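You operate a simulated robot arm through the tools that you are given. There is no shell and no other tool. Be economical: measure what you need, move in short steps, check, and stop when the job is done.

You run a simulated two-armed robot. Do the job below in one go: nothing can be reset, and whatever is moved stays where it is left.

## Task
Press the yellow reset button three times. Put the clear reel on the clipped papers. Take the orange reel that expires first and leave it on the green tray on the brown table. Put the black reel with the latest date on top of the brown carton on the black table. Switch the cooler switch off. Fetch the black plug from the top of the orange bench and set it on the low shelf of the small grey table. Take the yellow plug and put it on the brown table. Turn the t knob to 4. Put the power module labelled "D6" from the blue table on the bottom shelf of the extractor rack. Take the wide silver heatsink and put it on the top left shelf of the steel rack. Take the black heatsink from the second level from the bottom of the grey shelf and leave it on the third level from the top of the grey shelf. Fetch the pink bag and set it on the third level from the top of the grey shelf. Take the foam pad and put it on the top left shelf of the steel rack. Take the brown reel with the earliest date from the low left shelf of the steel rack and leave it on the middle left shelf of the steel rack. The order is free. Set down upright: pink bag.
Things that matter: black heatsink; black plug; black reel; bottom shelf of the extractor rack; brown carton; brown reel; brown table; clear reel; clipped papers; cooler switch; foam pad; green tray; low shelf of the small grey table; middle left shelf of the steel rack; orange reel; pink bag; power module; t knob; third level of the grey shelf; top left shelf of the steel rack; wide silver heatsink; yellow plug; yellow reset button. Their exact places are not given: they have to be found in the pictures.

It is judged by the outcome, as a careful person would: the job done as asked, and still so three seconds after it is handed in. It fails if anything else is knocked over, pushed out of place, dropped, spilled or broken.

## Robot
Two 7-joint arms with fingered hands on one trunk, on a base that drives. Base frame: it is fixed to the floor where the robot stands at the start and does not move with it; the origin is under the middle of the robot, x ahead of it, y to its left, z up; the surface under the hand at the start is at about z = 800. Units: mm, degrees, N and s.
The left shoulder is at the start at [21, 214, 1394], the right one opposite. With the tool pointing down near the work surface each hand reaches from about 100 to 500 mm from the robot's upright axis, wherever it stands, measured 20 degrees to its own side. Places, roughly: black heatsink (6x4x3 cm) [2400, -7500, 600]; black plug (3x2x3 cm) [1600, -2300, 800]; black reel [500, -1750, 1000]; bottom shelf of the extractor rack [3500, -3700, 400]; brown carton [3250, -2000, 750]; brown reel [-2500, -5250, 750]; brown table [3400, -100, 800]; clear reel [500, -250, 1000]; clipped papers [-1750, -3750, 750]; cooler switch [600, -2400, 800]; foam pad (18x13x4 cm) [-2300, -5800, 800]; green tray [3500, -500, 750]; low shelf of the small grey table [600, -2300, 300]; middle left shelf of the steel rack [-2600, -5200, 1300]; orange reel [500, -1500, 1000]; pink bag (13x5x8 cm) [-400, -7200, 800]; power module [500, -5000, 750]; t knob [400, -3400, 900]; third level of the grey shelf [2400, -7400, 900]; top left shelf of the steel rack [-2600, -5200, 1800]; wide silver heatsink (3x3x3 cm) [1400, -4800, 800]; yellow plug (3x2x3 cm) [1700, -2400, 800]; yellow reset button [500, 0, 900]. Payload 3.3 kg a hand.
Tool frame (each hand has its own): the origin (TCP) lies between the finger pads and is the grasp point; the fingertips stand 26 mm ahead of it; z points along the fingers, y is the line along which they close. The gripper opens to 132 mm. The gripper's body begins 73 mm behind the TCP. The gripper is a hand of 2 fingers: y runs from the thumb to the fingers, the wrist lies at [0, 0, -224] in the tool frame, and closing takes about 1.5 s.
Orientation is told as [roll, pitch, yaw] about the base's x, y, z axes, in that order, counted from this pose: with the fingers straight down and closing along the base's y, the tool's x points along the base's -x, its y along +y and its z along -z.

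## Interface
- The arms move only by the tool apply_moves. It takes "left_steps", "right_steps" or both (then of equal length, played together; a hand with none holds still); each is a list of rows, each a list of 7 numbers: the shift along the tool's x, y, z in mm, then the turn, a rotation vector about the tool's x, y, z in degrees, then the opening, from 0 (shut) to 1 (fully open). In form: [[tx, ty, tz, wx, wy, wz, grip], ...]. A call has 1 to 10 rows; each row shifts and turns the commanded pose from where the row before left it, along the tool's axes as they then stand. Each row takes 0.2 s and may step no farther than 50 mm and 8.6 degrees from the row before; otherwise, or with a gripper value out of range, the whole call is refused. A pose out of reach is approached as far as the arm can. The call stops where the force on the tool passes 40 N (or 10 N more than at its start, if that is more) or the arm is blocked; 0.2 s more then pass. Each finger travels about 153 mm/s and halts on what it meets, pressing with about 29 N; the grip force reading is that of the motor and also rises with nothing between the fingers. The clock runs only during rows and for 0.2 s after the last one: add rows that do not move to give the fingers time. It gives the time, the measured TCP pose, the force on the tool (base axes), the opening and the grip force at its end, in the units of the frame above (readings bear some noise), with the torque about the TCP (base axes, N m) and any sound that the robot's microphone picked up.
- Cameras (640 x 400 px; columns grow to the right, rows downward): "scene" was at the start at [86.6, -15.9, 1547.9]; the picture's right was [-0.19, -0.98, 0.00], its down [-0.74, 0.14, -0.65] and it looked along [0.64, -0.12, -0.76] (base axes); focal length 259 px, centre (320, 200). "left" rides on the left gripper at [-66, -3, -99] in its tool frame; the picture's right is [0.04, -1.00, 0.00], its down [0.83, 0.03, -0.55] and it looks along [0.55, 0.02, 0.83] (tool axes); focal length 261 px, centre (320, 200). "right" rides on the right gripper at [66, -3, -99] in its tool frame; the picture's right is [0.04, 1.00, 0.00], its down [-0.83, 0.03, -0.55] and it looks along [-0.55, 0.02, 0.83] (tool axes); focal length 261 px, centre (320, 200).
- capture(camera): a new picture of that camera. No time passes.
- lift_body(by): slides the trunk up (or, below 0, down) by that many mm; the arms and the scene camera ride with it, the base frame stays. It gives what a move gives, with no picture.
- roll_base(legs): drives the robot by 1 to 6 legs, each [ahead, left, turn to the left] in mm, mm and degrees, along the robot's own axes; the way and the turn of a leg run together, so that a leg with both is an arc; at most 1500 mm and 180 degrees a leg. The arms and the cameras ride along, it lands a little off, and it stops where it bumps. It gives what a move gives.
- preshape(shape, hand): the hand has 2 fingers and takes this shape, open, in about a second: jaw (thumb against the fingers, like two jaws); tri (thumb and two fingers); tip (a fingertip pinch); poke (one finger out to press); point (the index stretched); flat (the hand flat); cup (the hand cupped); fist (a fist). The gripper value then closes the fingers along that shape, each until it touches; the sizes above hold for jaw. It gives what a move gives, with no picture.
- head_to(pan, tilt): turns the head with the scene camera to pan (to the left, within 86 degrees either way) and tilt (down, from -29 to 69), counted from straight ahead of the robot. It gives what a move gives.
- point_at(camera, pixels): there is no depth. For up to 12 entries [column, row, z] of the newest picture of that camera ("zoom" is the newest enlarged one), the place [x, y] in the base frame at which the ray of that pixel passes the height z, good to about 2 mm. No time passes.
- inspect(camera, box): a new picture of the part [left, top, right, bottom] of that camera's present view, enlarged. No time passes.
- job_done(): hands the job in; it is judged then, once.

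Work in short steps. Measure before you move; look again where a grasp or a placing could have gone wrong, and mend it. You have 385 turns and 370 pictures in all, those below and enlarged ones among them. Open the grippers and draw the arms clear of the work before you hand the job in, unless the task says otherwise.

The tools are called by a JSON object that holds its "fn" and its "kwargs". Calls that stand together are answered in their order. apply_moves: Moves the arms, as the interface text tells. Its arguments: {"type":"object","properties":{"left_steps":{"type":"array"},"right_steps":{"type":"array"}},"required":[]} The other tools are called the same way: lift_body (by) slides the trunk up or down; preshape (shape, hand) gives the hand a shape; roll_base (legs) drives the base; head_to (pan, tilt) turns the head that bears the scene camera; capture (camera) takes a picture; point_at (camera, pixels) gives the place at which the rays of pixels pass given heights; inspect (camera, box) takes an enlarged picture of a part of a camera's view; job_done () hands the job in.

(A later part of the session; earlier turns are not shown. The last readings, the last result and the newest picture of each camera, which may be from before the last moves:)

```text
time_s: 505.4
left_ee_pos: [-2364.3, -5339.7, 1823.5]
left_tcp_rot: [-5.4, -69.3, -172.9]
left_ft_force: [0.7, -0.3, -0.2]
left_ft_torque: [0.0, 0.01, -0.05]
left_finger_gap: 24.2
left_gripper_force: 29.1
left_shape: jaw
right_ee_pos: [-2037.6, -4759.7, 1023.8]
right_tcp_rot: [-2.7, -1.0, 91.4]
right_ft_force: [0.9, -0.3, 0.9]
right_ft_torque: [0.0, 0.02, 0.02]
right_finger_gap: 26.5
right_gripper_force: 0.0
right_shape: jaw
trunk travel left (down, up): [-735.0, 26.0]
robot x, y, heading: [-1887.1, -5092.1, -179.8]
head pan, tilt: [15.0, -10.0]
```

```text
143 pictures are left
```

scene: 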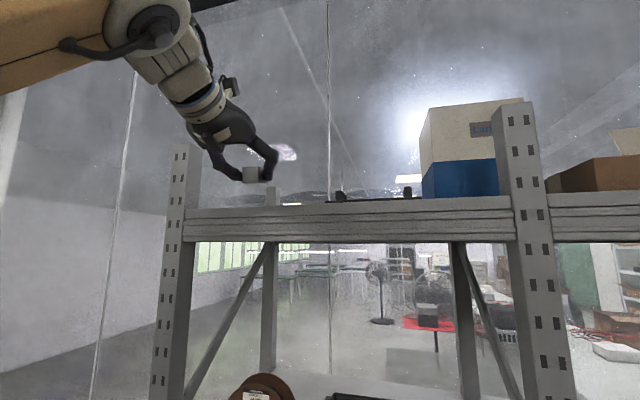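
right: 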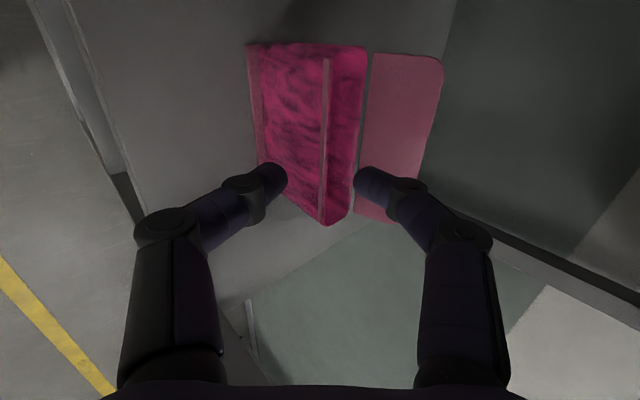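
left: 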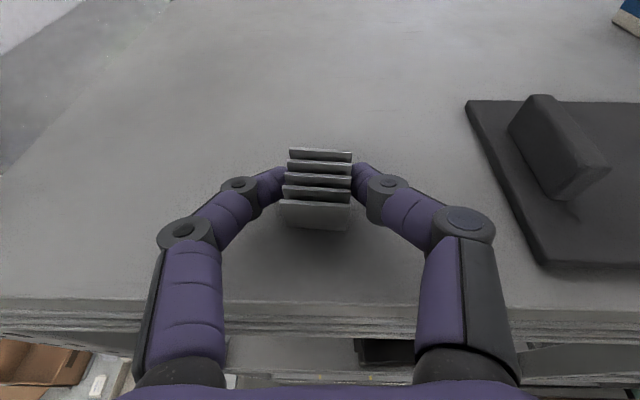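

I lower further in small steps until contact and release.

{"fn": "lift_body", "kwargs": {"by": -6}}

{"fn": "lift_body", "kwargs": {"by": -5}}

```text
time_s: 506.0
left_ee_pos: [-2363.1, -5337.4, 1818.1]
left_tcp_rot: [-5.4, -69.5, -172.9]
left_ft_force: [-1.4, -0.4, 4.2]
left_ft_torque: [-0.02, 0.0, -0.01]
left_finger_gap: 24.4
left_gripper_force: 28.6
left_shape: jaw
right_ee_pos: [-2036.9, -4759.9, 1019.1]
right_tcp_rot: [-2.8, -0.9, 91.4]
right_ft_force: [-0.4, 0.4, 0.0]
right_ft_torque: [0.03, -0.01, 0.02]
right_finger_gap: 26.4
right_gripper_force: 0.1
right_shape: jaw
trunk travel left (down, up): [-729.0, 32.0]
robot x, y, heading: [-1886.4, -5094.3, -180.1]
head pan, tilt: [15.0, -10.0]
```

```text
time_s: 506.5
left_ee_pos: [-2363.6, -5338.8, 1816.2]
left_tcp_rot: [-5.6, -69.8, -172.8]
left_ft_force: [-8.9, -2.4, 28.0]
left_ft_torque: [-0.09, 0.4, 0.02]
left_finger_gap: 24.5
left_gripper_force: 29.2
left_shape: jaw
right_ee_pos: [-2037.2, -4758.9, 1013.9]
right_tcp_rot: [-2.8, -1.0, 91.4]
right_ft_force: [0.3, -0.7, -0.4]
right_ft_torque: [0.03, 0.02, 0.0]
right_finger_gap: 26.5
right_gripper_force: 0.1
right_shape: jaw
trunk travel left (down, up): [-724.0, 37.0]
robot x, y, heading: [-1885.9, -5093.0, -179.8]
head pan, tilt: [15.0, -10.0]
```

Contact; I ease up 3 mm, open and back out.

{"fn": "lift_body", "kwargs": {"by": 3}}

{"fn": "apply_moves", "kwargs": {"left_steps": [[0, 0, 0, 0, 0, 0, 0.25], [0, 0, 0, 0, 0, 0, 0.35], [0, 0, 0, 0, 0, 0, 0.4], [0, 0, 0, 0, 0, 0, 0.4]]}}

{"fn": "roll_base", "kwargs": {"legs": [[-380, 0, 0]]}}

{"fn": "capture", "kwargs": {"camera": "left"}}

```text
time_s: 507.0
left_ee_pos: [-2363.8, -5338.3, 1815.8]
left_tcp_rot: [-5.4, -69.5, -172.8]
left_ft_force: [-4.8, -2.3, 21.9]
left_ft_torque: [-0.07, 0.29, 0.01]
left_finger_gap: 24.4
left_gripper_force: 28.6
left_shape: jaw
right_ee_pos: [-2036.5, -4758.0, 1017.0]
right_tcp_rot: [-2.7, -0.9, 91.3]
right_ft_force: [0.0, 0.8, -0.4]
right_ft_torque: [-0.02, -0.01, 0.02]
right_finger_gap: 26.7
right_gripper_force: 0.2
right_shape: jaw
trunk travel left (down, up): [-727.0, 34.0]
robot x, y, heading: [-1888.8, -5093.9, -179.9]
head pan, tilt: [15.0, -10.0]
```

```text
time_s: 508.0
left_ee_pos: [-2363.8, -5338.5, 1814.5]
left_tcp_rot: [-5.4, -69.3, -172.9]
left_ft_force: [0.2, -0.3, 0.7]
left_ft_torque: [-0.02, 0.03, -0.01]
left_finger_gap: 51.0
left_gripper_force: 0.1
left_shape: jaw
right_ee_pos: [-2035.7, -4758.5, 1016.1]
right_tcp_rot: [-2.7, -0.8, 91.4]
right_ft_force: [0.1, -0.7, 0.2]
right_ft_torque: [0.01, 0.01, 0.0]
right_finger_gap: 26.4
right_gripper_force: 0.0
right_shape: jaw
trunk travel left (down, up): [-727.0, 34.0]
robot x, y, heading: [-1889.3, -5097.1, -179.9]
head pan, tilt: [15.0, -10.0]
```

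```text
time_s: 510.4
left_ee_pos: [-1987.5, -5338.5, 1816.6]
left_tcp_rot: [-5.5, -69.4, -173.0]
left_ft_force: [-0.2, -0.2, -0.6]
left_ft_torque: [-0.05, 0.01, -0.02]
left_finger_gap: 52.5
left_gripper_force: 0.1
left_shape: jaw
right_ee_pos: [-1659.2, -4758.7, 1016.6]
right_tcp_rot: [-2.7, -0.8, 91.4]
right_ft_force: [0.2, -0.2, 0.7]
right_ft_torque: [-0.01, -0.01, 0.01]
right_finger_gap: 26.6
right_gripper_force: 0.0
right_shape: jaw
trunk travel left (down, up): [-727.0, 34.0]
robot x, y, heading: [-1510.0, -5093.6, 180.1]
head pan, tilt: [15.0, -10.0]
```

```text
142 pictures are left
```

left: 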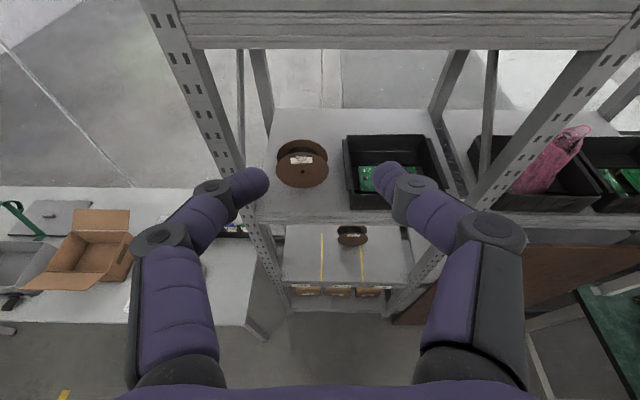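

I check the top shelf from the head camera.

{"fn": "inspect", "kwargs": {"camera": "scene", "box": [200, 100, 500, 290]}}

```text
2.11 times, centred on (350, 195) of scene
```

zoom: 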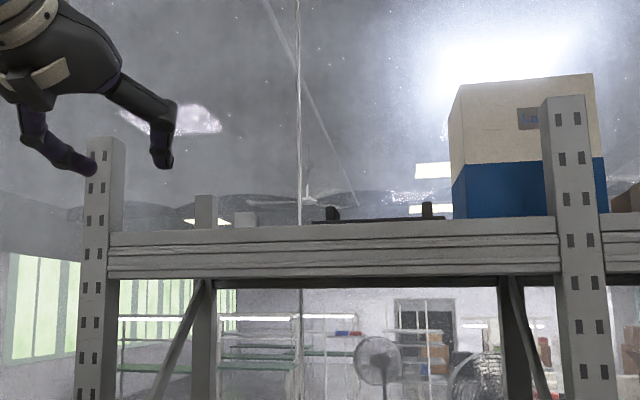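

Heatsink and pad rest on the top shelf. Next the power module on the blue table: I fold the left arm, turn round and drive to x≈-150.

{"fn": "apply_moves", "kwargs": {"left_steps": [[20, 0, -35, 0, 8.5, 0, 0.4], [30, 0, -30, 0, 8.5, 0, 0.4], [35, 0, -20, 0, 8.5, 0, 0.4], [38, 0, -10, 0, 8.5, 0, 0.4], [40, 0, 0, 0, 8.5, 0, 0.4], [40, 0, 10, 0, 8.5, 0, 0.4], [20, 0, 40, 0, 8.5, 0, 0.4], [0, 0, 45, 0, 8.5, 0, 0.4], [0, 0, 45, 0, 0, 0, 0.4], [0, 0, 45, 0, 0, 0, 0.4]]}}

{"fn": "roll_base", "kwargs": {"legs": [[0, 0, 180], [1300, 0, 0]]}}

{"fn": "apply_moves", "kwargs": {"left_steps": [[0, 0, 45, 0, 0, 0, 0.4], [0, 0, 45, 0, 0, 0, 0.4], [0, 0, 45, 0, 0, 0, 0.4], [0, 0, 45, 0, 0, 0, 0.4]]}}

{"fn": "head_to", "kwargs": {"pan": 0, "tilt": 40}}

{"fn": "capture", "kwargs": {"camera": "scene"}}

```text
time_s: 512.6
left_ee_pos: [-1897.3, -5271.7, 1426.6]
left_tcp_rot: [-2.0, -4.5, -178.3]
left_ft_force: [0.0, 0.4, -0.6]
left_ft_torque: [-0.01, 0.0, 0.03]
left_finger_gap: 52.8
left_gripper_force: 0.1
left_shape: jaw
left hand out of reach, approached as far as the arm can: row 1, 2, 3, 4, 5, 6, 8
right_ee_pos: [-1660.8, -4758.6, 1017.2]
right_tcp_rot: [-2.8, -0.9, 91.4]
right_ft_force: [0.1, -0.5, -0.1]
right_ft_torque: [-0.01, 0.01, 0.01]
right_finger_gap: 26.5
right_gripper_force: 0.2
right_shape: jaw
trunk travel left (down, up): [-727.0, 34.0]
robot x, y, heading: [-1511.4, -5093.0, 179.9]
head pan, tilt: [15.0, -10.0]
```

```text
time_s: 526.5
left_ee_pos: [159.3, -4883.7, 1426.4]
left_tcp_rot: [-2.0, -4.4, 2.7]
left_ft_force: [-0.9, 0.1, -0.8]
left_ft_torque: [0.04, -0.02, 0.0]
left_finger_gap: 52.7
left_gripper_force: 0.1
left_shape: jaw
right_ee_pos: [-66.6, -5400.1, 1017.0]
right_tcp_rot: [-2.6, -0.9, -87.6]
right_ft_force: [0.7, -0.3, 0.0]
right_ft_torque: [-0.01, 0.03, 0.01]
right_finger_gap: 26.8
right_gripper_force: 0.0
right_shape: jaw
trunk travel left (down, up): [-727.0, 34.0]
robot x, y, heading: [-217.5, -5069.0, 1.1]
head pan, tilt: [15.0, -10.0]
```

```text
time_s: 527.5
left_ee_pos: [176.0, -4889.2, 1247.9]
left_tcp_rot: [-2.0, -4.6, 2.8]
left_ft_force: [-0.1, -0.7, -0.5]
left_ft_torque: [0.02, -0.02, -0.02]
left_finger_gap: 52.5
left_gripper_force: 0.1
left_shape: jaw
right_ee_pos: [-66.6, -5401.0, 1016.9]
right_tcp_rot: [-2.7, -0.8, -87.5]
right_ft_force: [1.0, -0.4, 0.7]
right_ft_torque: [0.01, 0.0, -0.01]
right_finger_gap: 26.6
right_gripper_force: 0.0
right_shape: jaw
trunk travel left (down, up): [-727.0, 34.0]
robot x, y, heading: [-223.3, -5068.3, 1.1]
head pan, tilt: [15.0, -10.0]
```

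```text
time_s: 528.7
left_ee_pos: [173.0, -4890.2, 1247.9]
left_tcp_rot: [-2.0, -4.6, 2.8]
left_ft_force: [0.3, 0.2, 0.8]
left_ft_torque: [-0.02, -0.01, -0.04]
left_finger_gap: 52.7
left_gripper_force: 0.1
left_shape: jaw
right_ee_pos: [-67.0, -5401.0, 1017.1]
right_tcp_rot: [-2.6, -0.9, -87.5]
right_ft_force: [0.6, 0.1, 0.8]
right_ft_torque: [0.0, 0.01, 0.0]
right_finger_gap: 26.4
right_gripper_force: 0.0
right_shape: jaw
trunk travel left (down, up): [-727.0, 34.0]
robot x, y, heading: [-223.7, -5070.3, 1.3]
head pan, tilt: [0.0, 40.0]
```

```text
140 pictures are left
```

scene: 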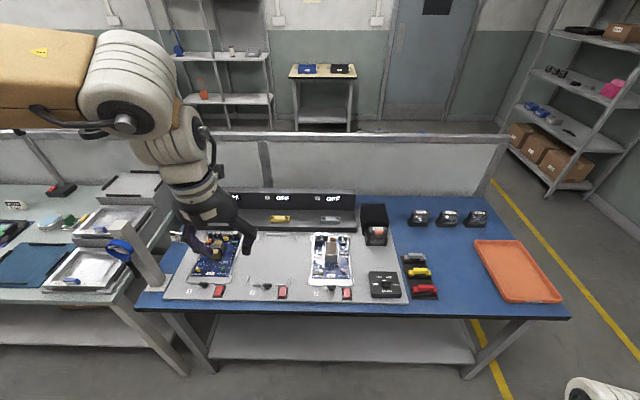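

The blue table carries boards and small modules. I enlarge to read the labels.

{"fn": "inspect", "kwargs": {"camera": "scene", "box": [170, 200, 360, 310]}}

{"fn": "inspect", "kwargs": {"camera": "scene", "box": [350, 190, 510, 310]}}

```text
3.37 times, centred on (265, 255) of scene
```

zoom: 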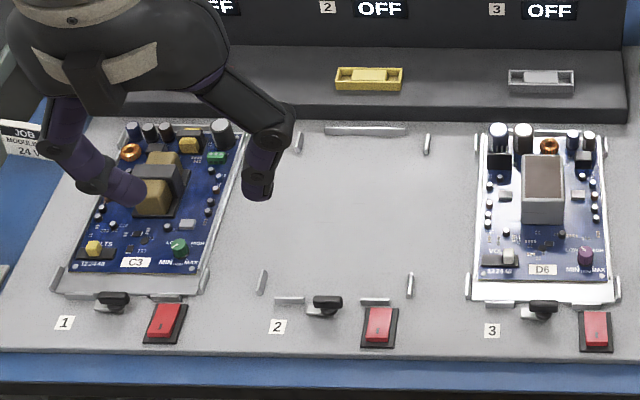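

```text
3.33 times, centred on (430, 250) of scene
```

zoom: 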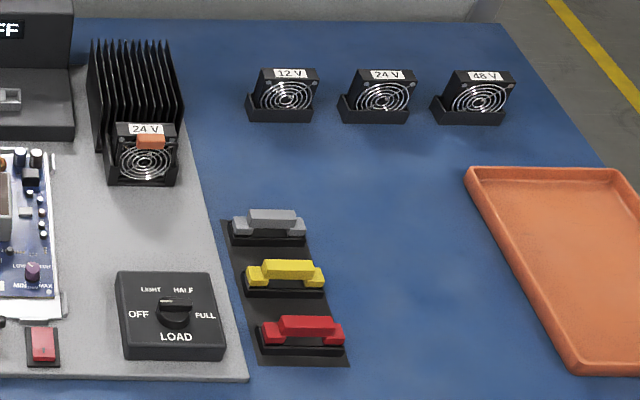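

D6 sits in slot 3, full px ≈(330,258), with a box-shaped transformer to grip. I measure it and the table edge.

{"fn": "inspect", "kwargs": {"camera": "scene", "box": [295, 220, 365, 300]}}

{"fn": "point_at", "kwargs": {"camera": "zoom", "pixels": [[320, 130, 840], [320, 130, 820], [320, 200, 800], [295, 100, 830], [345, 100, 830], [232, 290, 760], [400, 330, 760], [240, 60, 770], [400, 70, 770], [320, 350, 760]]}}

{"fn": "point_at", "kwargs": {"camera": "scene", "pixels": [[350, 305, 750], [150, 290, 750], [565, 318, 750]]}}

```text
5.00 times, centred on (330, 260) of scene
```

zoom: 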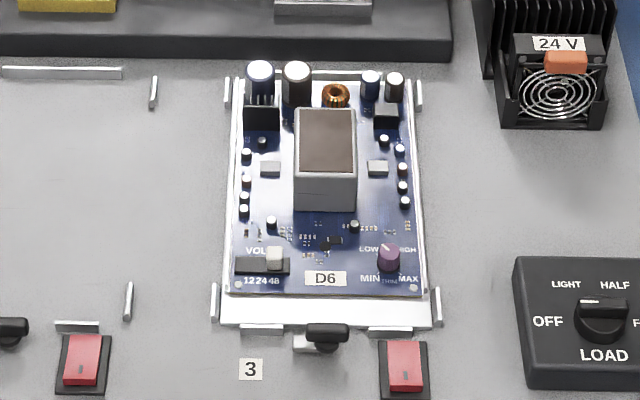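

```text
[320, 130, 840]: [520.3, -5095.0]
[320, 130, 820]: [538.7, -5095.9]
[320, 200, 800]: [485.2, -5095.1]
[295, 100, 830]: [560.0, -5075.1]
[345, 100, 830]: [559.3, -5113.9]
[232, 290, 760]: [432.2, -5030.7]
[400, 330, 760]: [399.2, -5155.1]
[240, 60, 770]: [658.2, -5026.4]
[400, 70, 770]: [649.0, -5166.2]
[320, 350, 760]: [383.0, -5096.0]
```

```text
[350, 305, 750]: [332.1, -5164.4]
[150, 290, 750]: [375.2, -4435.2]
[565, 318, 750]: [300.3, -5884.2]
```

I drive to the table and bring the right hand over D6 with rel. yaw 0.

{"fn": "roll_base", "kwargs": {"legs": [[0, 165, -1.2], [240, 0, 0]]}}

{"fn": "apply_moves", "kwargs": {"right_steps": [[0, 20, 0, 0, 0, -8.5, 0.6], [0, 20, 0, 0, 0, -8.5, 0.6], [0, 20, 0, 0, 0, -8.5, 0.6], [0, 20, 0, 0, 0, -8.5, 0.6], [0, 20, 0, 0, 0, -8.5, 0.6], [0, 20, 0, 0, 0, -8.5, 0.6], [0, 20, 0, 0, 0, -8.5, 0.6], [0, 20, 0, 0, 0, -8.5, 0.6], [0, 0, 0, 0, 0, -8.5, 0.6], [0, 0, 0, 0, 0, -8.5, 0.6]]}}

{"fn": "capture", "kwargs": {"camera": "right"}}

```text
time_s: 531.5
left_ee_pos: [418.7, -4734.3, 1248.4]
left_tcp_rot: [-1.9, -4.5, 1.4]
left_ft_force: [0.1, 0.2, -0.4]
left_ft_torque: [0.0, -0.02, 0.02]
left_finger_gap: 52.9
left_gripper_force: 0.1
left_shape: jaw
right_ee_pos: [164.7, -5239.4, 1016.4]
right_tcp_rot: [-2.7, -0.9, -88.8]
right_ft_force: [-0.2, 0.1, 0.8]
right_ft_torque: [-0.01, 0.01, 0.01]
right_finger_gap: 26.5
right_gripper_force: 0.1
right_shape: jaw
trunk travel left (down, up): [-727.0, 34.0]
robot x, y, heading: [18.8, -4907.2, -0.2]
head pan, tilt: [0.0, 40.0]
```

```text
time_s: 533.7
left_ee_pos: [416.8, -4733.8, 1248.0]
left_tcp_rot: [-2.0, -4.5, 1.5]
left_ft_force: [-0.3, 0.3, 0.2]
left_ft_torque: [0.02, 0.0, -0.01]
left_finger_gap: 52.7
left_gripper_force: 0.1
left_shape: jaw
right_ee_pos: [292.0, -5161.4, 1007.4]
right_tcp_rot: [-1.1, 2.5, -3.7]
right_ft_force: [-0.6, -0.1, -0.1]
right_ft_torque: [0.0, -0.05, -0.03]
right_finger_gap: 78.5
right_gripper_force: 0.0
right_shape: jaw
right hand out of reach, approached as far as the arm can: row 4
trunk travel left (down, up): [-727.0, 34.0]
robot x, y, heading: [21.3, -4904.5, -0.2]
head pan, tilt: [0.0, 40.0]
```

```text
136 pictures are left
```

right: 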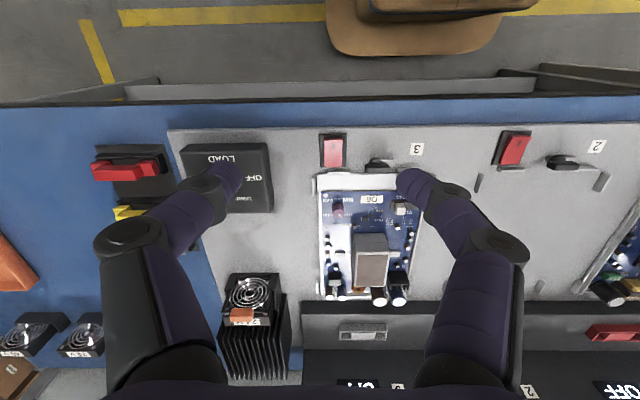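

D6's transformer is at (371,270). I triangulate it.

{"fn": "inspect", "kwargs": {"camera": "right", "box": [300, 160, 440, 310]}}

{"fn": "point_at", "kwargs": {"camera": "zoom", "pixels": [[325, 262, 840], [325, 262, 820], [325, 262, 800], [290, 260, 830], [370, 260, 830], [325, 225, 830], [325, 310, 830], [225, 80, 770], [430, 80, 770], [325, 60, 770]]}}

```text
2.67 times, centred on (370, 235) of right
```

zoom: 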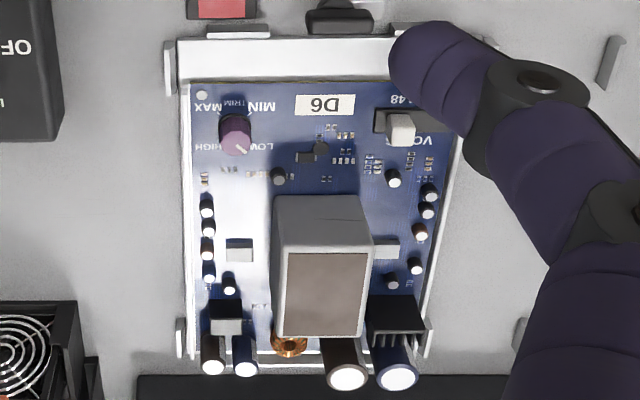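

```text
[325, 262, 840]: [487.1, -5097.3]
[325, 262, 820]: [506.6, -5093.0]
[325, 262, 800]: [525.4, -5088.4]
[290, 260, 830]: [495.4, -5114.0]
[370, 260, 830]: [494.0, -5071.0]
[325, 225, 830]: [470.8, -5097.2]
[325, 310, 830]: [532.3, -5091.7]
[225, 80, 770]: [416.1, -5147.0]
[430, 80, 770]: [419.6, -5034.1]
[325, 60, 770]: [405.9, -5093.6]
```

Transformer top centre ≈(518,-5096,832). I lower the trunk 110 mm, move above it and check.

{"fn": "lift_body", "kwargs": {"by": -110}}

{"fn": "apply_moves", "kwargs": {"right_steps": [[-45, 13, 0, 0, 0, -1.8, 0.6], [-45, 13, 0, 0, 0, -1.8, 0.6], [-45, 13, 0, 0, 0, 0, 0.6], [-45, 13, 0, 0, 0, 0, 0.6], [-46, 13, 0, 0, 0, 0, 0.6], [0, 0, 0, 0, 0, 0, 0.6]]}}

{"fn": "capture", "kwargs": {"camera": "right"}}

```text
time_s: 535.1
left_ee_pos: [418.7, -4734.5, 1137.9]
left_tcp_rot: [-2.0, -4.6, 1.4]
left_ft_force: [-0.4, -0.1, 0.3]
left_ft_torque: [-0.01, -0.02, 0.01]
left_finger_gap: 52.5
left_gripper_force: 0.1
left_shape: jaw
right_ee_pos: [291.6, -5161.8, 895.9]
right_tcp_rot: [-1.2, 2.6, -4.0]
right_ft_force: [-0.9, -0.2, 0.5]
right_ft_torque: [0.0, 0.01, 0.0]
right_finger_gap: 78.8
right_gripper_force: 0.1
right_shape: jaw
trunk travel left (down, up): [-617.0, 144.0]
robot x, y, heading: [17.9, -4906.7, -0.3]
head pan, tilt: [0.0, 40.0]
```

```text
time_s: 536.5
left_ee_pos: [416.2, -4734.1, 1138.8]
left_tcp_rot: [-1.8, -4.6, 1.4]
left_ft_force: [0.1, -0.4, -0.1]
left_ft_torque: [-0.04, -0.02, -0.01]
left_finger_gap: 52.7
left_gripper_force: 0.1
left_shape: jaw
right_ee_pos: [519.3, -5101.4, 885.5]
right_tcp_rot: [-0.9, 2.3, -0.2]
right_ft_force: [-0.7, 0.3, 0.8]
right_ft_torque: [0.02, -0.04, -0.01]
right_finger_gap: 78.5
right_gripper_force: 0.1
right_shape: jaw
trunk travel left (down, up): [-617.0, 144.0]
robot x, y, heading: [16.6, -4910.9, 0.0]
head pan, tilt: [0.0, 40.0]
```

```text
134 pictures are left
```

right: 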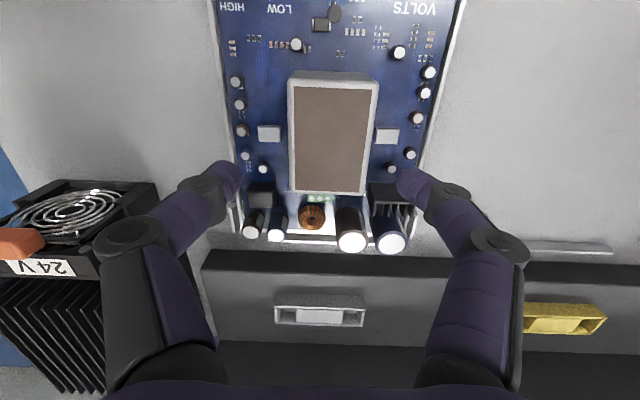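

I refine with the transformer top corners.

{"fn": "point_at", "kwargs": {"camera": "right", "pixels": [[290, 84, 832], [376, 84, 832], [290, 190, 832], [366, 194, 832], [333, 138, 832], [333, 138, 845]]}}

```text
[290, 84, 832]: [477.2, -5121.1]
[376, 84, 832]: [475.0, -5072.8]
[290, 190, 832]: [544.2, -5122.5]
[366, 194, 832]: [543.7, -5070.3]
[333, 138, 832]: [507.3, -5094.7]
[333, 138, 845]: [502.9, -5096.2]
```

Centre (510,-5096.5). I correct by (−5,+5) mm and lower 68 mm.

{"fn": "apply_moves", "kwargs": {"right_steps": [[5, 5, 0, 0, -2.3, 0, 0.6], [0, 0, 0, 0, 0, 0, 0.6]]}}

{"fn": "lift_body", "kwargs": {"by": -66}}

{"fn": "capture", "kwargs": {"camera": "right"}}

```text
time_s: 537.1
left_ee_pos: [417.7, -4734.1, 1137.7]
left_tcp_rot: [-2.1, -4.6, 1.5]
left_ft_force: [0.0, 0.8, 0.5]
left_ft_torque: [-0.01, 0.03, -0.02]
left_finger_gap: 52.4
left_gripper_force: 0.1
left_shape: jaw
right_ee_pos: [514.7, -5095.8, 885.8]
right_tcp_rot: [-1.0, 0.2, -0.1]
right_ft_force: [0.2, 0.2, -0.4]
right_ft_torque: [-0.01, 0.01, 0.01]
right_finger_gap: 78.8
right_gripper_force: 0.1
right_shape: jaw
trunk travel left (down, up): [-617.0, 144.0]
robot x, y, heading: [17.4, -4904.2, -0.3]
head pan, tilt: [0.0, 40.0]
```

```text
time_s: 538.1
left_ee_pos: [415.8, -4734.1, 1072.7]
left_tcp_rot: [-2.0, -4.6, 1.5]
left_ft_force: [0.5, -0.2, 0.9]
left_ft_torque: [0.02, 0.02, 0.04]
left_finger_gap: 52.4
left_gripper_force: 0.0
left_shape: jaw
right_ee_pos: [518.6, -5094.3, 826.9]
right_tcp_rot: [-0.8, -0.7, -0.1]
right_ft_force: [-5.5, -1.4, 24.4]
right_ft_torque: [1.11, 0.21, 0.3]
right_finger_gap: 75.7
right_gripper_force: 0.0
right_shape: jaw
trunk travel left (down, up): [-551.0, 210.0]
robot x, y, heading: [16.5, -4906.5, -0.2]
head pan, tilt: [0.0, 40.0]
stopped: the force on the tool passed its limit at 42 N (the readings are from after the stop); the commanded pose is now the measured one
```

```text
133 pictures are left
```

right: 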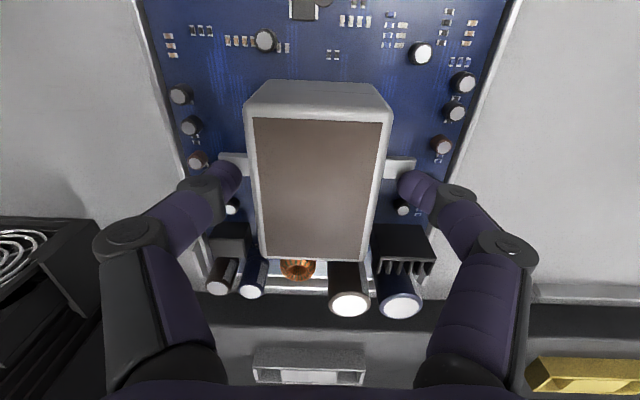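

A finger touched a component at tip z≈801; the overlap with the transformer is already ~30 mm. I raise 4 mm and close.

{"fn": "lift_body", "kwargs": {"by": 5}}

{"fn": "apply_moves", "kwargs": {"right_steps": [[0, 0, 0, 0, 0, 0, 0.4], [0, 0, 0, 0, 0, 0, 0.2], [0, 0, 0, 0, 0, 0, 0], [0, 0, 0, 0, 0, 0, 0], [0, 0, 0, 0, 0, 0, 0]]}}

{"fn": "lift_body", "kwargs": {"by": 25}}

{"fn": "inspect", "kwargs": {"camera": "scene", "box": [240, 150, 480, 330]}}

```text
time_s: 538.6
left_ee_pos: [417.7, -4733.7, 1076.8]
left_tcp_rot: [-1.9, -4.5, 1.5]
left_ft_force: [0.2, -0.1, 1.3]
left_ft_torque: [-0.02, 0.0, 0.0]
left_finger_gap: 52.7
left_gripper_force: 0.1
left_shape: jaw
right_ee_pos: [518.0, -5096.1, 827.6]
right_tcp_rot: [-0.8, -0.2, -0.1]
right_ft_force: [0.5, -0.6, 3.2]
right_ft_torque: [0.17, -0.04, -0.05]
right_finger_gap: 78.0
right_gripper_force: 0.1
right_shape: jaw
trunk travel left (down, up): [-556.0, 205.0]
robot x, y, heading: [18.5, -4908.2, -0.3]
head pan, tilt: [0.0, 40.0]
```

```text
time_s: 539.8
left_ee_pos: [418.0, -4735.0, 1075.9]
left_tcp_rot: [-1.9, -4.5, 1.5]
left_ft_force: [0.2, -0.1, -0.1]
left_ft_torque: [-0.01, 0.0, -0.01]
left_finger_gap: 52.5
left_gripper_force: 0.0
left_shape: jaw
right_ee_pos: [517.4, -5097.1, 829.0]
right_tcp_rot: [-0.7, -0.2, -0.2]
right_ft_force: [-0.6, -2.4, -0.5]
right_ft_torque: [-0.09, 0.03, -0.05]
right_finger_gap: 41.6
right_gripper_force: 29.4
right_shape: jaw
trunk travel left (down, up): [-556.0, 205.0]
robot x, y, heading: [17.0, -4905.0, -0.1]
head pan, tilt: [0.0, 40.0]
```

```text
time_s: 540.5
left_ee_pos: [419.9, -4733.3, 1101.8]
left_tcp_rot: [-1.9, -4.4, 1.5]
left_ft_force: [0.2, -0.5, -0.4]
left_ft_torque: [0.02, 0.01, -0.03]
left_finger_gap: 52.5
left_gripper_force: 0.1
left_shape: jaw
right_ee_pos: [518.6, -5096.1, 852.8]
right_tcp_rot: [-0.8, -0.2, -0.2]
right_ft_force: [-0.1, -1.0, -9.3]
right_ft_torque: [-0.01, 0.04, 0.0]
right_finger_gap: 41.6
right_gripper_force: 28.5
right_shape: jaw
trunk travel left (down, up): [-581.0, 180.0]
robot x, y, heading: [15.5, -4905.3, -0.2]
head pan, tilt: [0.0, 40.0]
```

```text
2.22 times, centred on (360, 240) of scene
```

zoom: 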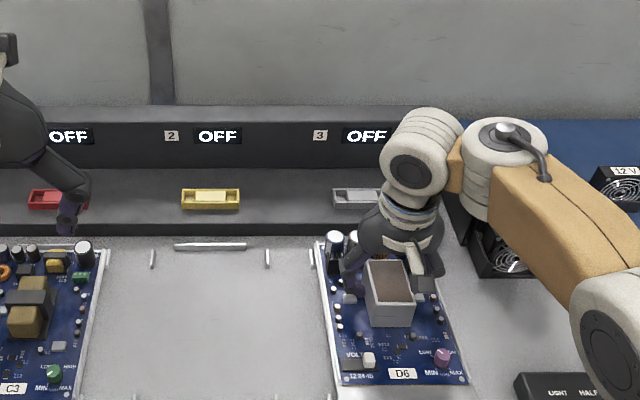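

D6 is lifted (9 N) and level. I raise further, back off and travel around the south end towards the extractor rack on the east side.

{"fn": "lift_body", "kwargs": {"by": 178}}

{"fn": "roll_base", "kwargs": {"legs": [[-450, 0, 0], [0, -1450, 0], [1500, 0, 0], [1150, 0, 0], [0, 1300, 0]]}}

{"fn": "head_to", "kwargs": {"pan": 25, "tilt": 20}}

{"fn": "capture", "kwargs": {"camera": "scene"}}

```text
time_s: 542.5
left_ee_pos: [418.1, -4734.4, 1280.5]
left_tcp_rot: [-1.9, -4.4, 1.6]
left_ft_force: [0.6, 0.1, -0.6]
left_ft_torque: [0.02, 0.0, 0.0]
left_finger_gap: 52.7
left_gripper_force: 0.0
left_shape: jaw
right_ee_pos: [519.6, -5095.8, 1030.6]
right_tcp_rot: [-0.8, -0.3, -0.1]
right_ft_force: [-0.9, -0.4, -9.8]
right_ft_torque: [-0.02, 0.05, -0.03]
right_finger_gap: 41.0
right_gripper_force: 29.2
right_shape: jaw
trunk travel left (down, up): [-759.0, 2.0]
robot x, y, heading: [21.6, -4902.7, -0.0]
head pan, tilt: [0.0, 40.0]
```

```text
time_s: 570.5
left_ee_pos: [2614.4, -4915.3, 1280.6]
left_tcp_rot: [-1.9, -4.5, 0.5]
left_ft_force: [0.3, 0.0, 0.8]
left_ft_torque: [-0.01, 0.0, -0.01]
left_finger_gap: 52.4
left_gripper_force: 0.1
left_shape: jaw
right_ee_pos: [2708.7, -5278.4, 1032.9]
right_tcp_rot: [-0.8, -0.3, -1.3]
right_ft_force: [0.5, -0.4, -9.2]
right_ft_torque: [0.01, 0.04, -0.02]
right_finger_gap: 41.1
right_gripper_force: 29.9
right_shape: jaw
trunk travel left (down, up): [-759.0, 2.0]
robot x, y, heading: [2211.6, -5076.2, -1.2]
head pan, tilt: [0.0, 40.0]
```

```text
time_s: 571.4
left_ee_pos: [2614.6, -4915.7, 1279.2]
left_tcp_rot: [-1.9, -4.5, 0.4]
left_ft_force: [0.1, 0.0, 0.5]
left_ft_torque: [-0.02, 0.0, 0.02]
left_finger_gap: 52.4
left_gripper_force: 0.1
left_shape: jaw
right_ee_pos: [2707.6, -5280.0, 1031.4]
right_tcp_rot: [-0.8, -0.4, -1.3]
right_ft_force: [0.5, -0.4, -7.2]
right_ft_torque: [0.0, 0.02, 0.03]
right_finger_gap: 41.4
right_gripper_force: 29.6
right_shape: jaw
trunk travel left (down, up): [-759.0, 2.0]
robot x, y, heading: [2208.3, -5080.8, -1.0]
head pan, tilt: [25.0, 20.0]
```

```text
131 pictures are left
```

scene: 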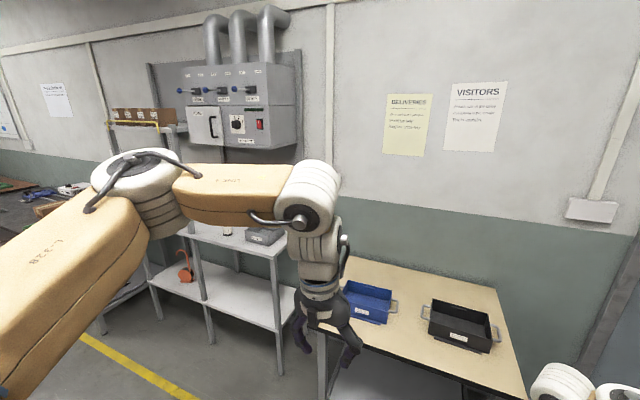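

The extractor rack with its two lower shelves is at the left. I strafe left to y≈-3650 and look squarely.

{"fn": "roll_base", "kwargs": {"legs": [[0, 1400, 1]]}}

{"fn": "apply_moves", "kwargs": {"left_steps": [[40, 20, 0, 0, 0, 0, 0.4], [40, 30, 0, 0, 0, 0, 0.4], [40, 30, 0, 0, 0, 0, 0.4], [20, 40, 0, 0, 0, 0, 0.4], [0, 45, 0, 0, 0, 0, 0.4], [0, 45, 0, 0, 0, 0, 0.4]]}}

{"fn": "head_to", "kwargs": {"pan": 0, "tilt": 28}}

{"fn": "capture", "kwargs": {"camera": "scene"}}

```text
time_s: 578.4
left_ee_pos: [2640.1, -3501.9, 1280.1]
left_tcp_rot: [-2.0, -4.5, 0.9]
left_ft_force: [-0.6, -0.3, -0.2]
left_ft_torque: [-0.03, 0.02, 0.0]
left_finger_gap: 52.4
left_gripper_force: 0.0
left_shape: jaw
right_ee_pos: [2735.6, -3864.5, 1031.0]
right_tcp_rot: [-0.8, -0.4, -0.7]
right_ft_force: [0.0, -0.1, -8.0]
right_ft_torque: [0.0, 0.04, 0.03]
right_finger_gap: 41.4
right_gripper_force: 28.8
right_shape: jaw
trunk travel left (down, up): [-759.0, 2.0]
robot x, y, heading: [2236.7, -3667.8, -0.7]
head pan, tilt: [25.0, 20.0]
```

```text
time_s: 579.8
left_ee_pos: [2512.3, -3322.3, 1263.7]
left_tcp_rot: [-2.0, -4.6, 0.8]
left_ft_force: [0.2, 0.1, -0.2]
left_ft_torque: [-0.01, 0.01, 0.02]
left_finger_gap: 52.3
left_gripper_force: 0.1
left_shape: jaw
left hand out of reach, approached as far as the arm can: row 4
right_ee_pos: [2734.4, -3864.6, 1032.1]
right_tcp_rot: [-0.9, -0.3, -0.8]
right_ft_force: [-1.4, -0.1, -10.1]
right_ft_torque: [-0.03, 0.02, 0.01]
right_finger_gap: 41.3
right_gripper_force: 29.2
right_shape: jaw
trunk travel left (down, up): [-759.0, 2.0]
robot x, y, heading: [2231.9, -3670.1, -0.7]
head pan, tilt: [25.0, 20.0]
```

```text
time_s: 580.7
left_ee_pos: [2514.0, -3322.7, 1264.2]
left_tcp_rot: [-2.1, -4.4, 0.9]
left_ft_force: [0.2, -0.6, -0.6]
left_ft_torque: [0.06, 0.0, 0.02]
left_finger_gap: 52.8
left_gripper_force: 0.0
left_shape: jaw
right_ee_pos: [2735.8, -3864.7, 1031.8]
right_tcp_rot: [-0.9, -0.3, -0.8]
right_ft_force: [0.2, -0.2, -8.4]
right_ft_torque: [0.03, 0.05, -0.01]
right_finger_gap: 41.0
right_gripper_force: 28.3
right_shape: jaw
trunk travel left (down, up): [-759.0, 2.0]
robot x, y, heading: [2233.6, -3670.0, -0.7]
head pan, tilt: [0.0, 28.0]
```

```text
130 pictures are left
```

scene: 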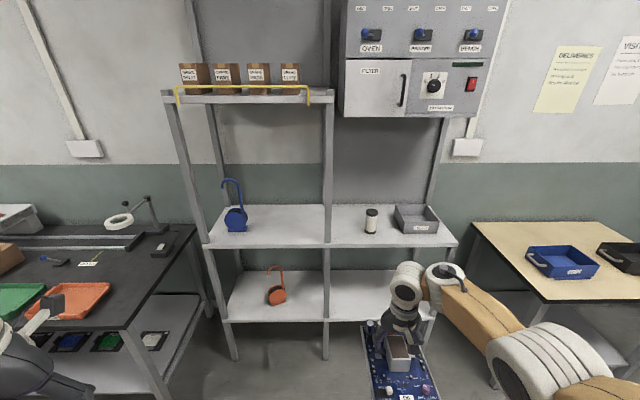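

The rack's bottom shelf (front edge row ~320) is free in the right bay. I measure shelf edges.

{"fn": "point_at", "kwargs": {"camera": "scene", "pixels": [[270, 246, 780], [270, 246, 820], [270, 321, 380], [270, 321, 420], [360, 320, 400], [435, 318, 400], [330, 320, 400], [230, 321, 400], [345, 275, 400], [420, 275, 400], [455, 243, 800], [205, 246, 800]]}}

{"fn": "inspect", "kwargs": {"camera": "scene", "box": [190, 190, 470, 370]}}

```text
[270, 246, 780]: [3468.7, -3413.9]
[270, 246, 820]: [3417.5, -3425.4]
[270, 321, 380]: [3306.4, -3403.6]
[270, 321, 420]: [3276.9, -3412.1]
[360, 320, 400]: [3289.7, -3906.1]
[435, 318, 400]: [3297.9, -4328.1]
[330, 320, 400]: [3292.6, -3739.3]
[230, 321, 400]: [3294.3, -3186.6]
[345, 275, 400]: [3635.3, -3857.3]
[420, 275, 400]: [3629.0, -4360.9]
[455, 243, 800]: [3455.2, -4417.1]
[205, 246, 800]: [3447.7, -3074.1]
```

```text
2.22 times, centred on (330, 280) of scene
```

zoom: 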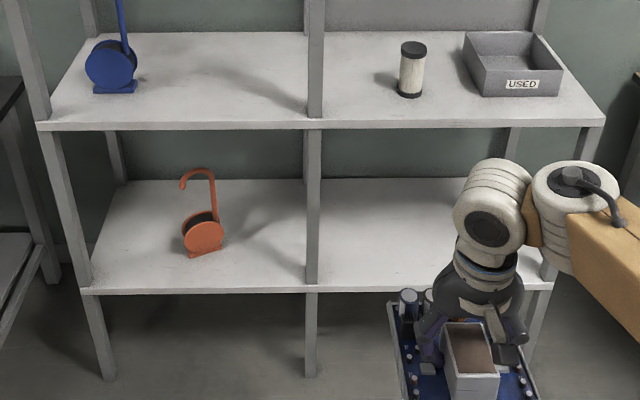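

{"fn": "point_at", "kwargs": {"camera": "zoom", "pixels": [[310, 376, 0], [108, 378, 0], [310, 290, 280], [310, 290, 320], [310, 290, 360], [310, 125, 700], [310, 125, 740], [550, 285, 320], [330, 182, 320]]}}

```text
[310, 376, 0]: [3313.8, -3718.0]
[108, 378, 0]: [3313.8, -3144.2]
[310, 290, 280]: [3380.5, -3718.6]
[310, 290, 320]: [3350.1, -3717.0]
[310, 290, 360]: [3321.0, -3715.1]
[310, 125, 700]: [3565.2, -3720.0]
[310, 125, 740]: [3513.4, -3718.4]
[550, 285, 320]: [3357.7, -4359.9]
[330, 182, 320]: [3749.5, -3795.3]
```

Geometry: front x≈3314, bottom shelf z≈370, middle shelf ≈890. With the arm pose unchanged, lowering the trunk 560 mm fits. I lower and strafe right 165 mm, then approach.

{"fn": "lift_body", "kwargs": {"by": -400}}

{"fn": "roll_base", "kwargs": {"legs": [[0, -165, 0.7], [350, 0, 0]]}}

{"fn": "lift_body", "kwargs": {"by": -150}}

{"fn": "head_to", "kwargs": {"pan": -10, "tilt": 35}}

{"fn": "capture", "kwargs": {"camera": "scene"}}

```text
time_s: 584.5
left_ee_pos: [2512.1, -3324.6, 859.3]
left_tcp_rot: [-1.9, -3.3, 0.9]
left_ft_force: [-0.2, -0.2, 0.4]
left_ft_torque: [-0.01, -0.02, 0.01]
left_finger_gap: 53.1
left_gripper_force: 0.0
left_shape: jaw
right_ee_pos: [2735.5, -3864.1, 632.1]
right_tcp_rot: [-0.8, -0.2, -0.8]
right_ft_force: [-0.6, 0.1, -9.3]
right_ft_torque: [-0.03, 0.1, -0.02]
right_finger_gap: 41.2
right_gripper_force: 29.3
right_shape: jaw
trunk travel left (down, up): [-359.0, 402.0]
robot x, y, heading: [2237.6, -3664.2, -0.8]
head pan, tilt: [0.0, 28.0]
```

```text
time_s: 587.8
left_ee_pos: [2856.1, -3486.9, 857.7]
left_tcp_rot: [-1.8, -3.4, 1.5]
left_ft_force: [0.4, 0.7, -0.1]
left_ft_torque: [-0.02, 0.02, -0.04]
left_finger_gap: 52.4
left_gripper_force: 0.0
left_shape: jaw
right_ee_pos: [3087.3, -4024.8, 631.6]
right_tcp_rot: [-0.7, -0.2, -0.1]
right_ft_force: [-0.1, 0.3, -9.6]
right_ft_torque: [0.02, 0.04, -0.03]
right_finger_gap: 41.1
right_gripper_force: 29.0
right_shape: jaw
trunk travel left (down, up): [-359.0, 402.0]
robot x, y, heading: [2583.7, -3835.2, -0.0]
head pan, tilt: [0.0, 28.0]
```

```text
time_s: 589.6
left_ee_pos: [2854.3, -3486.9, 685.8]
left_tcp_rot: [-1.8, 2.2, 1.7]
left_ft_force: [0.0, -0.5, -0.2]
left_ft_torque: [0.0, -0.01, 0.01]
left_finger_gap: 52.4
left_gripper_force: 0.0
left_shape: jaw
right_ee_pos: [3084.7, -4024.7, 482.2]
right_tcp_rot: [-0.8, -0.4, -0.1]
right_ft_force: [-0.4, 0.5, -9.1]
right_ft_torque: [-0.04, 0.03, 0.0]
right_finger_gap: 40.8
right_gripper_force: 29.5
right_shape: jaw
trunk travel left (down, up): [-209.0, 552.0]
robot x, y, heading: [2587.5, -3837.3, -0.2]
head pan, tilt: [0.0, 28.0]
```

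```text
time_s: 590.3
left_ee_pos: [2852.9, -3487.2, 684.0]
left_tcp_rot: [-1.9, 2.2, 1.6]
left_ft_force: [0.2, -0.5, -0.4]
left_ft_torque: [-0.01, 0.02, 0.0]
left_finger_gap: 52.3
left_gripper_force: 0.0
left_shape: jaw
right_ee_pos: [3085.0, -4024.1, 480.8]
right_tcp_rot: [-1.0, -0.1, 0.0]
right_ft_force: [-0.1, 1.1, -9.1]
right_ft_torque: [-0.01, 0.05, 0.01]
right_finger_gap: 41.1
right_gripper_force: 28.9
right_shape: jaw
trunk travel left (down, up): [-209.0, 552.0]
robot x, y, heading: [2585.6, -3831.9, -0.2]
head pan, tilt: [-10.0, 35.0]
```

```text
128 pictures are left
```

scene: 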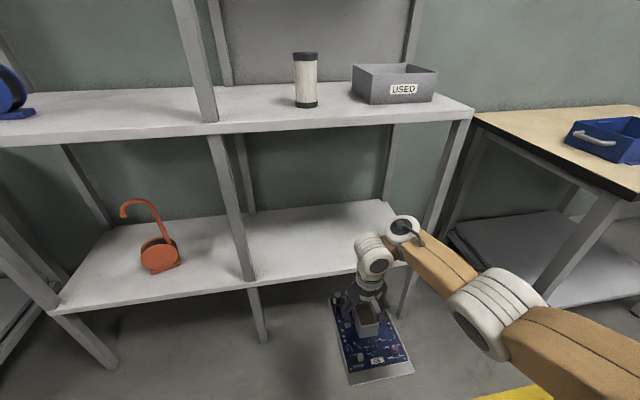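

I check the elbow's clearance against the beige table and the shelf edge.

{"fn": "point_at", "kwargs": {"camera": "scene", "pixels": [[490, 310, 700], [490, 310, 600], [475, 115, 780], [640, 200, 780], [545, 300, 0], [320, 272, 350], [320, 272, 370], [320, 272, 390], [440, 215, 370]]}}

```text
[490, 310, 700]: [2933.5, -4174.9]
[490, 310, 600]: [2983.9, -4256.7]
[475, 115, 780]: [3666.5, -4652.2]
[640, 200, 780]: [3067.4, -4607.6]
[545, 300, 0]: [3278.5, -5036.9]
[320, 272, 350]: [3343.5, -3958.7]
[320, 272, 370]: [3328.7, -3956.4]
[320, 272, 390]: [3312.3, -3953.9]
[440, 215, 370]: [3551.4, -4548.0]
```

Clear. I raise 15 mm and drive 220 mm, then look again.

{"fn": "lift_body", "kwargs": {"by": 15}}

{"fn": "roll_base", "kwargs": {"legs": [[220, 0, 0]]}}

{"fn": "capture", "kwargs": {"camera": "scene"}}

{"fn": "capture", "kwargs": {"camera": "right"}}

```text
time_s: 590.9
left_ee_pos: [2853.5, -3486.2, 700.9]
left_tcp_rot: [-1.7, 2.2, 1.6]
left_ft_force: [0.5, -0.5, 0.7]
left_ft_torque: [0.0, -0.02, -0.01]
left_finger_gap: 52.6
left_gripper_force: 0.2
left_shape: jaw
right_ee_pos: [3085.9, -4024.7, 496.6]
right_tcp_rot: [-0.9, -0.2, -0.1]
right_ft_force: [0.2, 0.0, -8.2]
right_ft_torque: [-0.02, 0.08, -0.01]
right_finger_gap: 40.9
right_gripper_force: 29.1
right_shape: jaw
trunk travel left (down, up): [-224.0, 537.0]
robot x, y, heading: [2586.7, -3836.5, -0.2]
head pan, tilt: [-10.0, 35.0]
```

```text
time_s: 592.6
left_ee_pos: [3074.5, -3486.1, 699.8]
left_tcp_rot: [-1.8, 2.3, 1.5]
left_ft_force: [-0.3, 0.0, -0.3]
left_ft_torque: [0.02, -0.02, 0.03]
left_finger_gap: 52.6
left_gripper_force: 0.0
left_shape: jaw
right_ee_pos: [3305.6, -4024.8, 496.3]
right_tcp_rot: [-0.9, -0.3, -0.1]
right_ft_force: [0.6, -0.2, -9.3]
right_ft_torque: [0.0, 0.03, 0.01]
right_finger_gap: 41.2
right_gripper_force: 29.1
right_shape: jaw
trunk travel left (down, up): [-224.0, 537.0]
robot x, y, heading: [2803.3, -3835.4, -0.0]
head pan, tilt: [-10.0, 35.0]
```

```text
127 pictures are left
```

scene: 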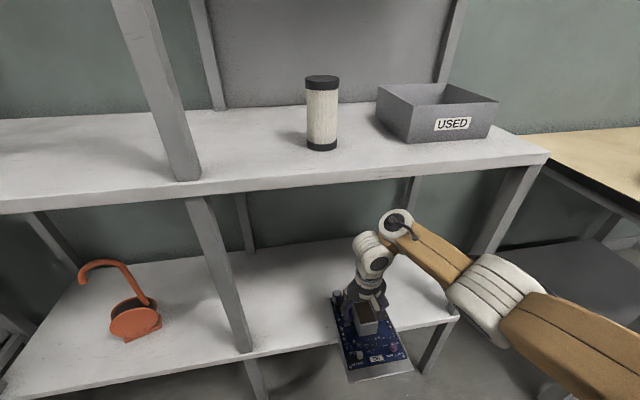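

```text
126 pictures are left
```

right: 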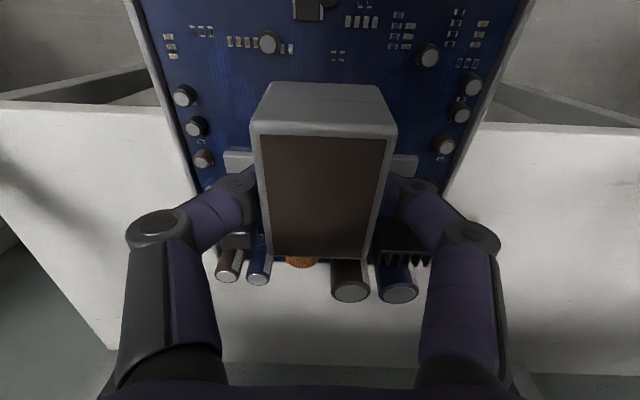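

The right elbow would pass close to the rack's right post, so I shift 100 mm left first and then drive in 145 mm.

{"fn": "roll_base", "kwargs": {"legs": [[0, 100, 0], [145, 0, 0]]}}

{"fn": "capture", "kwargs": {"camera": "scene"}}

{"fn": "capture", "kwargs": {"camera": "right"}}

```text
time_s: 594.7
left_ee_pos: [3218.7, -3386.3, 699.3]
left_tcp_rot: [-1.7, 2.1, 1.7]
left_ft_force: [-0.2, -0.4, -0.4]
left_ft_torque: [-0.01, 0.0, 0.01]
left_finger_gap: 52.6
left_gripper_force: 0.1
left_shape: jaw
right_ee_pos: [3449.5, -3927.0, 496.5]
right_tcp_rot: [-0.8, -0.3, -0.1]
right_ft_force: [0.8, 0.0, -9.4]
right_ft_torque: [0.01, 0.06, 0.03]
right_finger_gap: 41.2
right_gripper_force: 29.0
right_shape: jaw
trunk travel left (down, up): [-224.0, 537.0]
robot x, y, heading: [2951.9, -3734.2, 0.4]
head pan, tilt: [-10.0, 35.0]
```

```text
125 pictures are left
```

scene: 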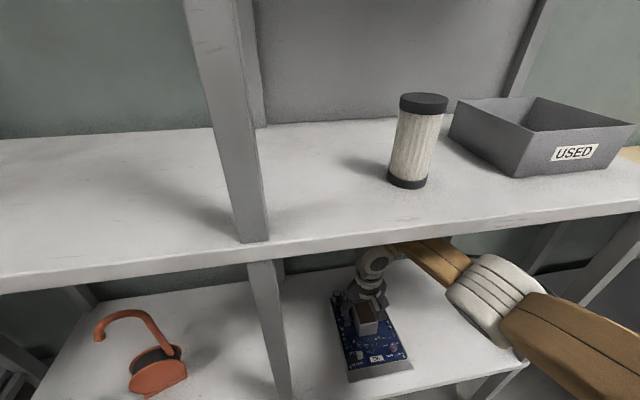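

```text
124 pictures are left
```

right: 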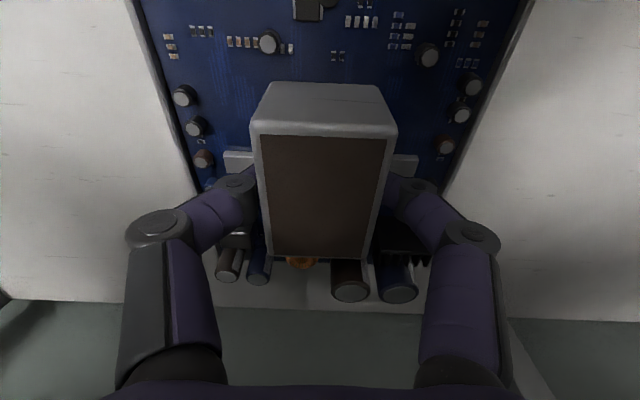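

Over the shelf. I lower until contact.

{"fn": "lift_body", "kwargs": {"by": -32}}

{"fn": "lift_body", "kwargs": {"by": -8}}

{"fn": "lift_body", "kwargs": {"by": -6}}

```text
time_s: 595.4
left_ee_pos: [3219.0, -3388.8, 664.9]
left_tcp_rot: [-1.8, 2.9, 1.6]
left_ft_force: [0.4, 0.3, -0.1]
left_ft_torque: [0.01, 0.0, -0.02]
left_finger_gap: 52.7
left_gripper_force: 0.1
left_shape: jaw
right_ee_pos: [3449.8, -3926.8, 464.8]
right_tcp_rot: [-0.8, -0.3, -0.1]
right_ft_force: [0.3, -0.4, -9.1]
right_ft_torque: [0.0, 0.03, 0.02]
right_finger_gap: 41.0
right_gripper_force: 29.4
right_shape: jaw
trunk travel left (down, up): [-192.0, 569.0]
robot x, y, heading: [2943.1, -3732.4, -0.0]
head pan, tilt: [-10.0, 35.0]
```

```text
time_s: 596.0
left_ee_pos: [3217.8, -3387.5, 657.8]
left_tcp_rot: [-1.8, 3.3, 1.7]
left_ft_force: [0.6, 0.1, -0.6]
left_ft_torque: [-0.04, 0.04, 0.02]
left_finger_gap: 52.6
left_gripper_force: 0.0
left_shape: jaw
right_ee_pos: [3449.1, -3925.7, 456.9]
right_tcp_rot: [-0.8, -0.2, -0.1]
right_ft_force: [-0.6, 0.4, -9.6]
right_ft_torque: [0.0, 0.06, 0.01]
right_finger_gap: 40.9
right_gripper_force: 29.2
right_shape: jaw
trunk travel left (down, up): [-184.0, 577.0]
robot x, y, heading: [2949.2, -3735.3, 0.2]
head pan, tilt: [-10.0, 35.0]
```

```text
time_s: 596.6
left_ee_pos: [3217.0, -3387.4, 649.6]
left_tcp_rot: [-1.8, 3.6, 1.6]
left_ft_force: [0.4, 0.0, 0.2]
left_ft_torque: [0.02, 0.0, 0.0]
left_finger_gap: 52.7
left_gripper_force: 0.1
left_shape: jaw
right_ee_pos: [3448.9, -3925.3, 451.2]
right_tcp_rot: [-0.8, -0.2, 0.0]
right_ft_force: [0.3, 0.2, -9.2]
right_ft_torque: [-0.02, 0.02, 0.0]
right_finger_gap: 40.9
right_gripper_force: 29.0
right_shape: jaw
trunk travel left (down, up): [-178.0, 583.0]
robot x, y, heading: [2948.5, -3735.5, -0.1]
head pan, tilt: [-10.0, 35.0]
```

No contact yet; I keep lowering in small steps.

{"fn": "lift_body", "kwargs": {"by": -7}}

{"fn": "lift_body", "kwargs": {"by": -6}}

{"fn": "lift_body", "kwargs": {"by": -6}}

{"fn": "lift_body", "kwargs": {"by": -5}}

```text
time_s: 597.1
left_ee_pos: [3218.7, -3387.2, 643.0]
left_tcp_rot: [-1.8, 3.8, 1.7]
left_ft_force: [0.0, 0.1, -0.8]
left_ft_torque: [0.03, -0.03, 0.01]
left_finger_gap: 52.7
left_gripper_force: 0.0
left_shape: jaw
right_ee_pos: [3449.6, -3926.5, 442.8]
right_tcp_rot: [-0.9, -0.4, -0.1]
right_ft_force: [0.3, -0.8, -8.6]
right_ft_torque: [0.01, -0.01, -0.02]
right_finger_gap: 41.1
right_gripper_force: 28.9
right_shape: jaw
trunk travel left (down, up): [-171.0, 590.0]
robot x, y, heading: [2950.4, -3735.2, -0.0]
head pan, tilt: [-10.0, 35.0]
```

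```text
time_s: 597.7
left_ee_pos: [3218.6, -3387.6, 636.5]
left_tcp_rot: [-1.8, 4.2, 1.5]
left_ft_force: [0.0, 0.2, -1.4]
left_ft_torque: [0.0, -0.01, 0.02]
left_finger_gap: 52.7
left_gripper_force: 0.1
left_shape: jaw
right_ee_pos: [3449.4, -3927.1, 436.9]
right_tcp_rot: [-0.8, -0.2, -0.1]
right_ft_force: [-1.2, -0.4, -7.1]
right_ft_torque: [0.07, -0.04, 0.02]
right_finger_gap: 41.1
right_gripper_force: 29.3
right_shape: jaw
trunk travel left (down, up): [-165.0, 596.0]
robot x, y, heading: [2947.0, -3736.2, 0.1]
head pan, tilt: [-10.0, 35.0]
```

```text
time_s: 598.2
left_ee_pos: [3217.9, -3386.1, 631.3]
left_tcp_rot: [-1.9, 4.1, 1.6]
left_ft_force: [-1.3, 0.7, 0.3]
left_ft_torque: [0.01, 0.02, -0.03]
left_finger_gap: 52.7
left_gripper_force: 0.1
left_shape: jaw
right_ee_pos: [3448.7, -3925.3, 434.7]
right_tcp_rot: [-0.8, -0.6, 0.0]
right_ft_force: [-7.5, -2.3, 31.1]
right_ft_torque: [-0.14, 0.1, -0.02]
right_finger_gap: 42.7
right_gripper_force: 28.3
right_shape: jaw
trunk travel left (down, up): [-159.0, 602.0]
robot x, y, heading: [2951.8, -3736.5, 0.4]
head pan, tilt: [-10.0, 35.0]
```

```text
time_s: 598.5
left_ee_pos: [3217.6, -3388.0, 629.4]
left_tcp_rot: [-1.9, 4.3, 1.5]
left_ft_force: [-0.1, -0.5, 0.4]
left_ft_torque: [0.01, -0.01, 0.01]
left_finger_gap: 52.6
left_gripper_force: 0.1
left_shape: jaw
right_ee_pos: [3450.9, -3924.6, 434.5]
right_tcp_rot: [-0.7, -0.6, 0.1]
right_ft_force: [-10.5, -1.2, 21.6]
right_ft_torque: [-0.19, 0.15, 0.0]
right_finger_gap: 44.4
right_gripper_force: 29.2
right_shape: jaw
trunk travel left (down, up): [-158.0, 603.0]
robot x, y, heading: [2950.0, -3733.5, -0.1]
head pan, tilt: [-10.0, 35.0]
stopped: the force on the tool passed its limit at 48 N (the readings are from after the stop); the commanded pose is now the measured one
```

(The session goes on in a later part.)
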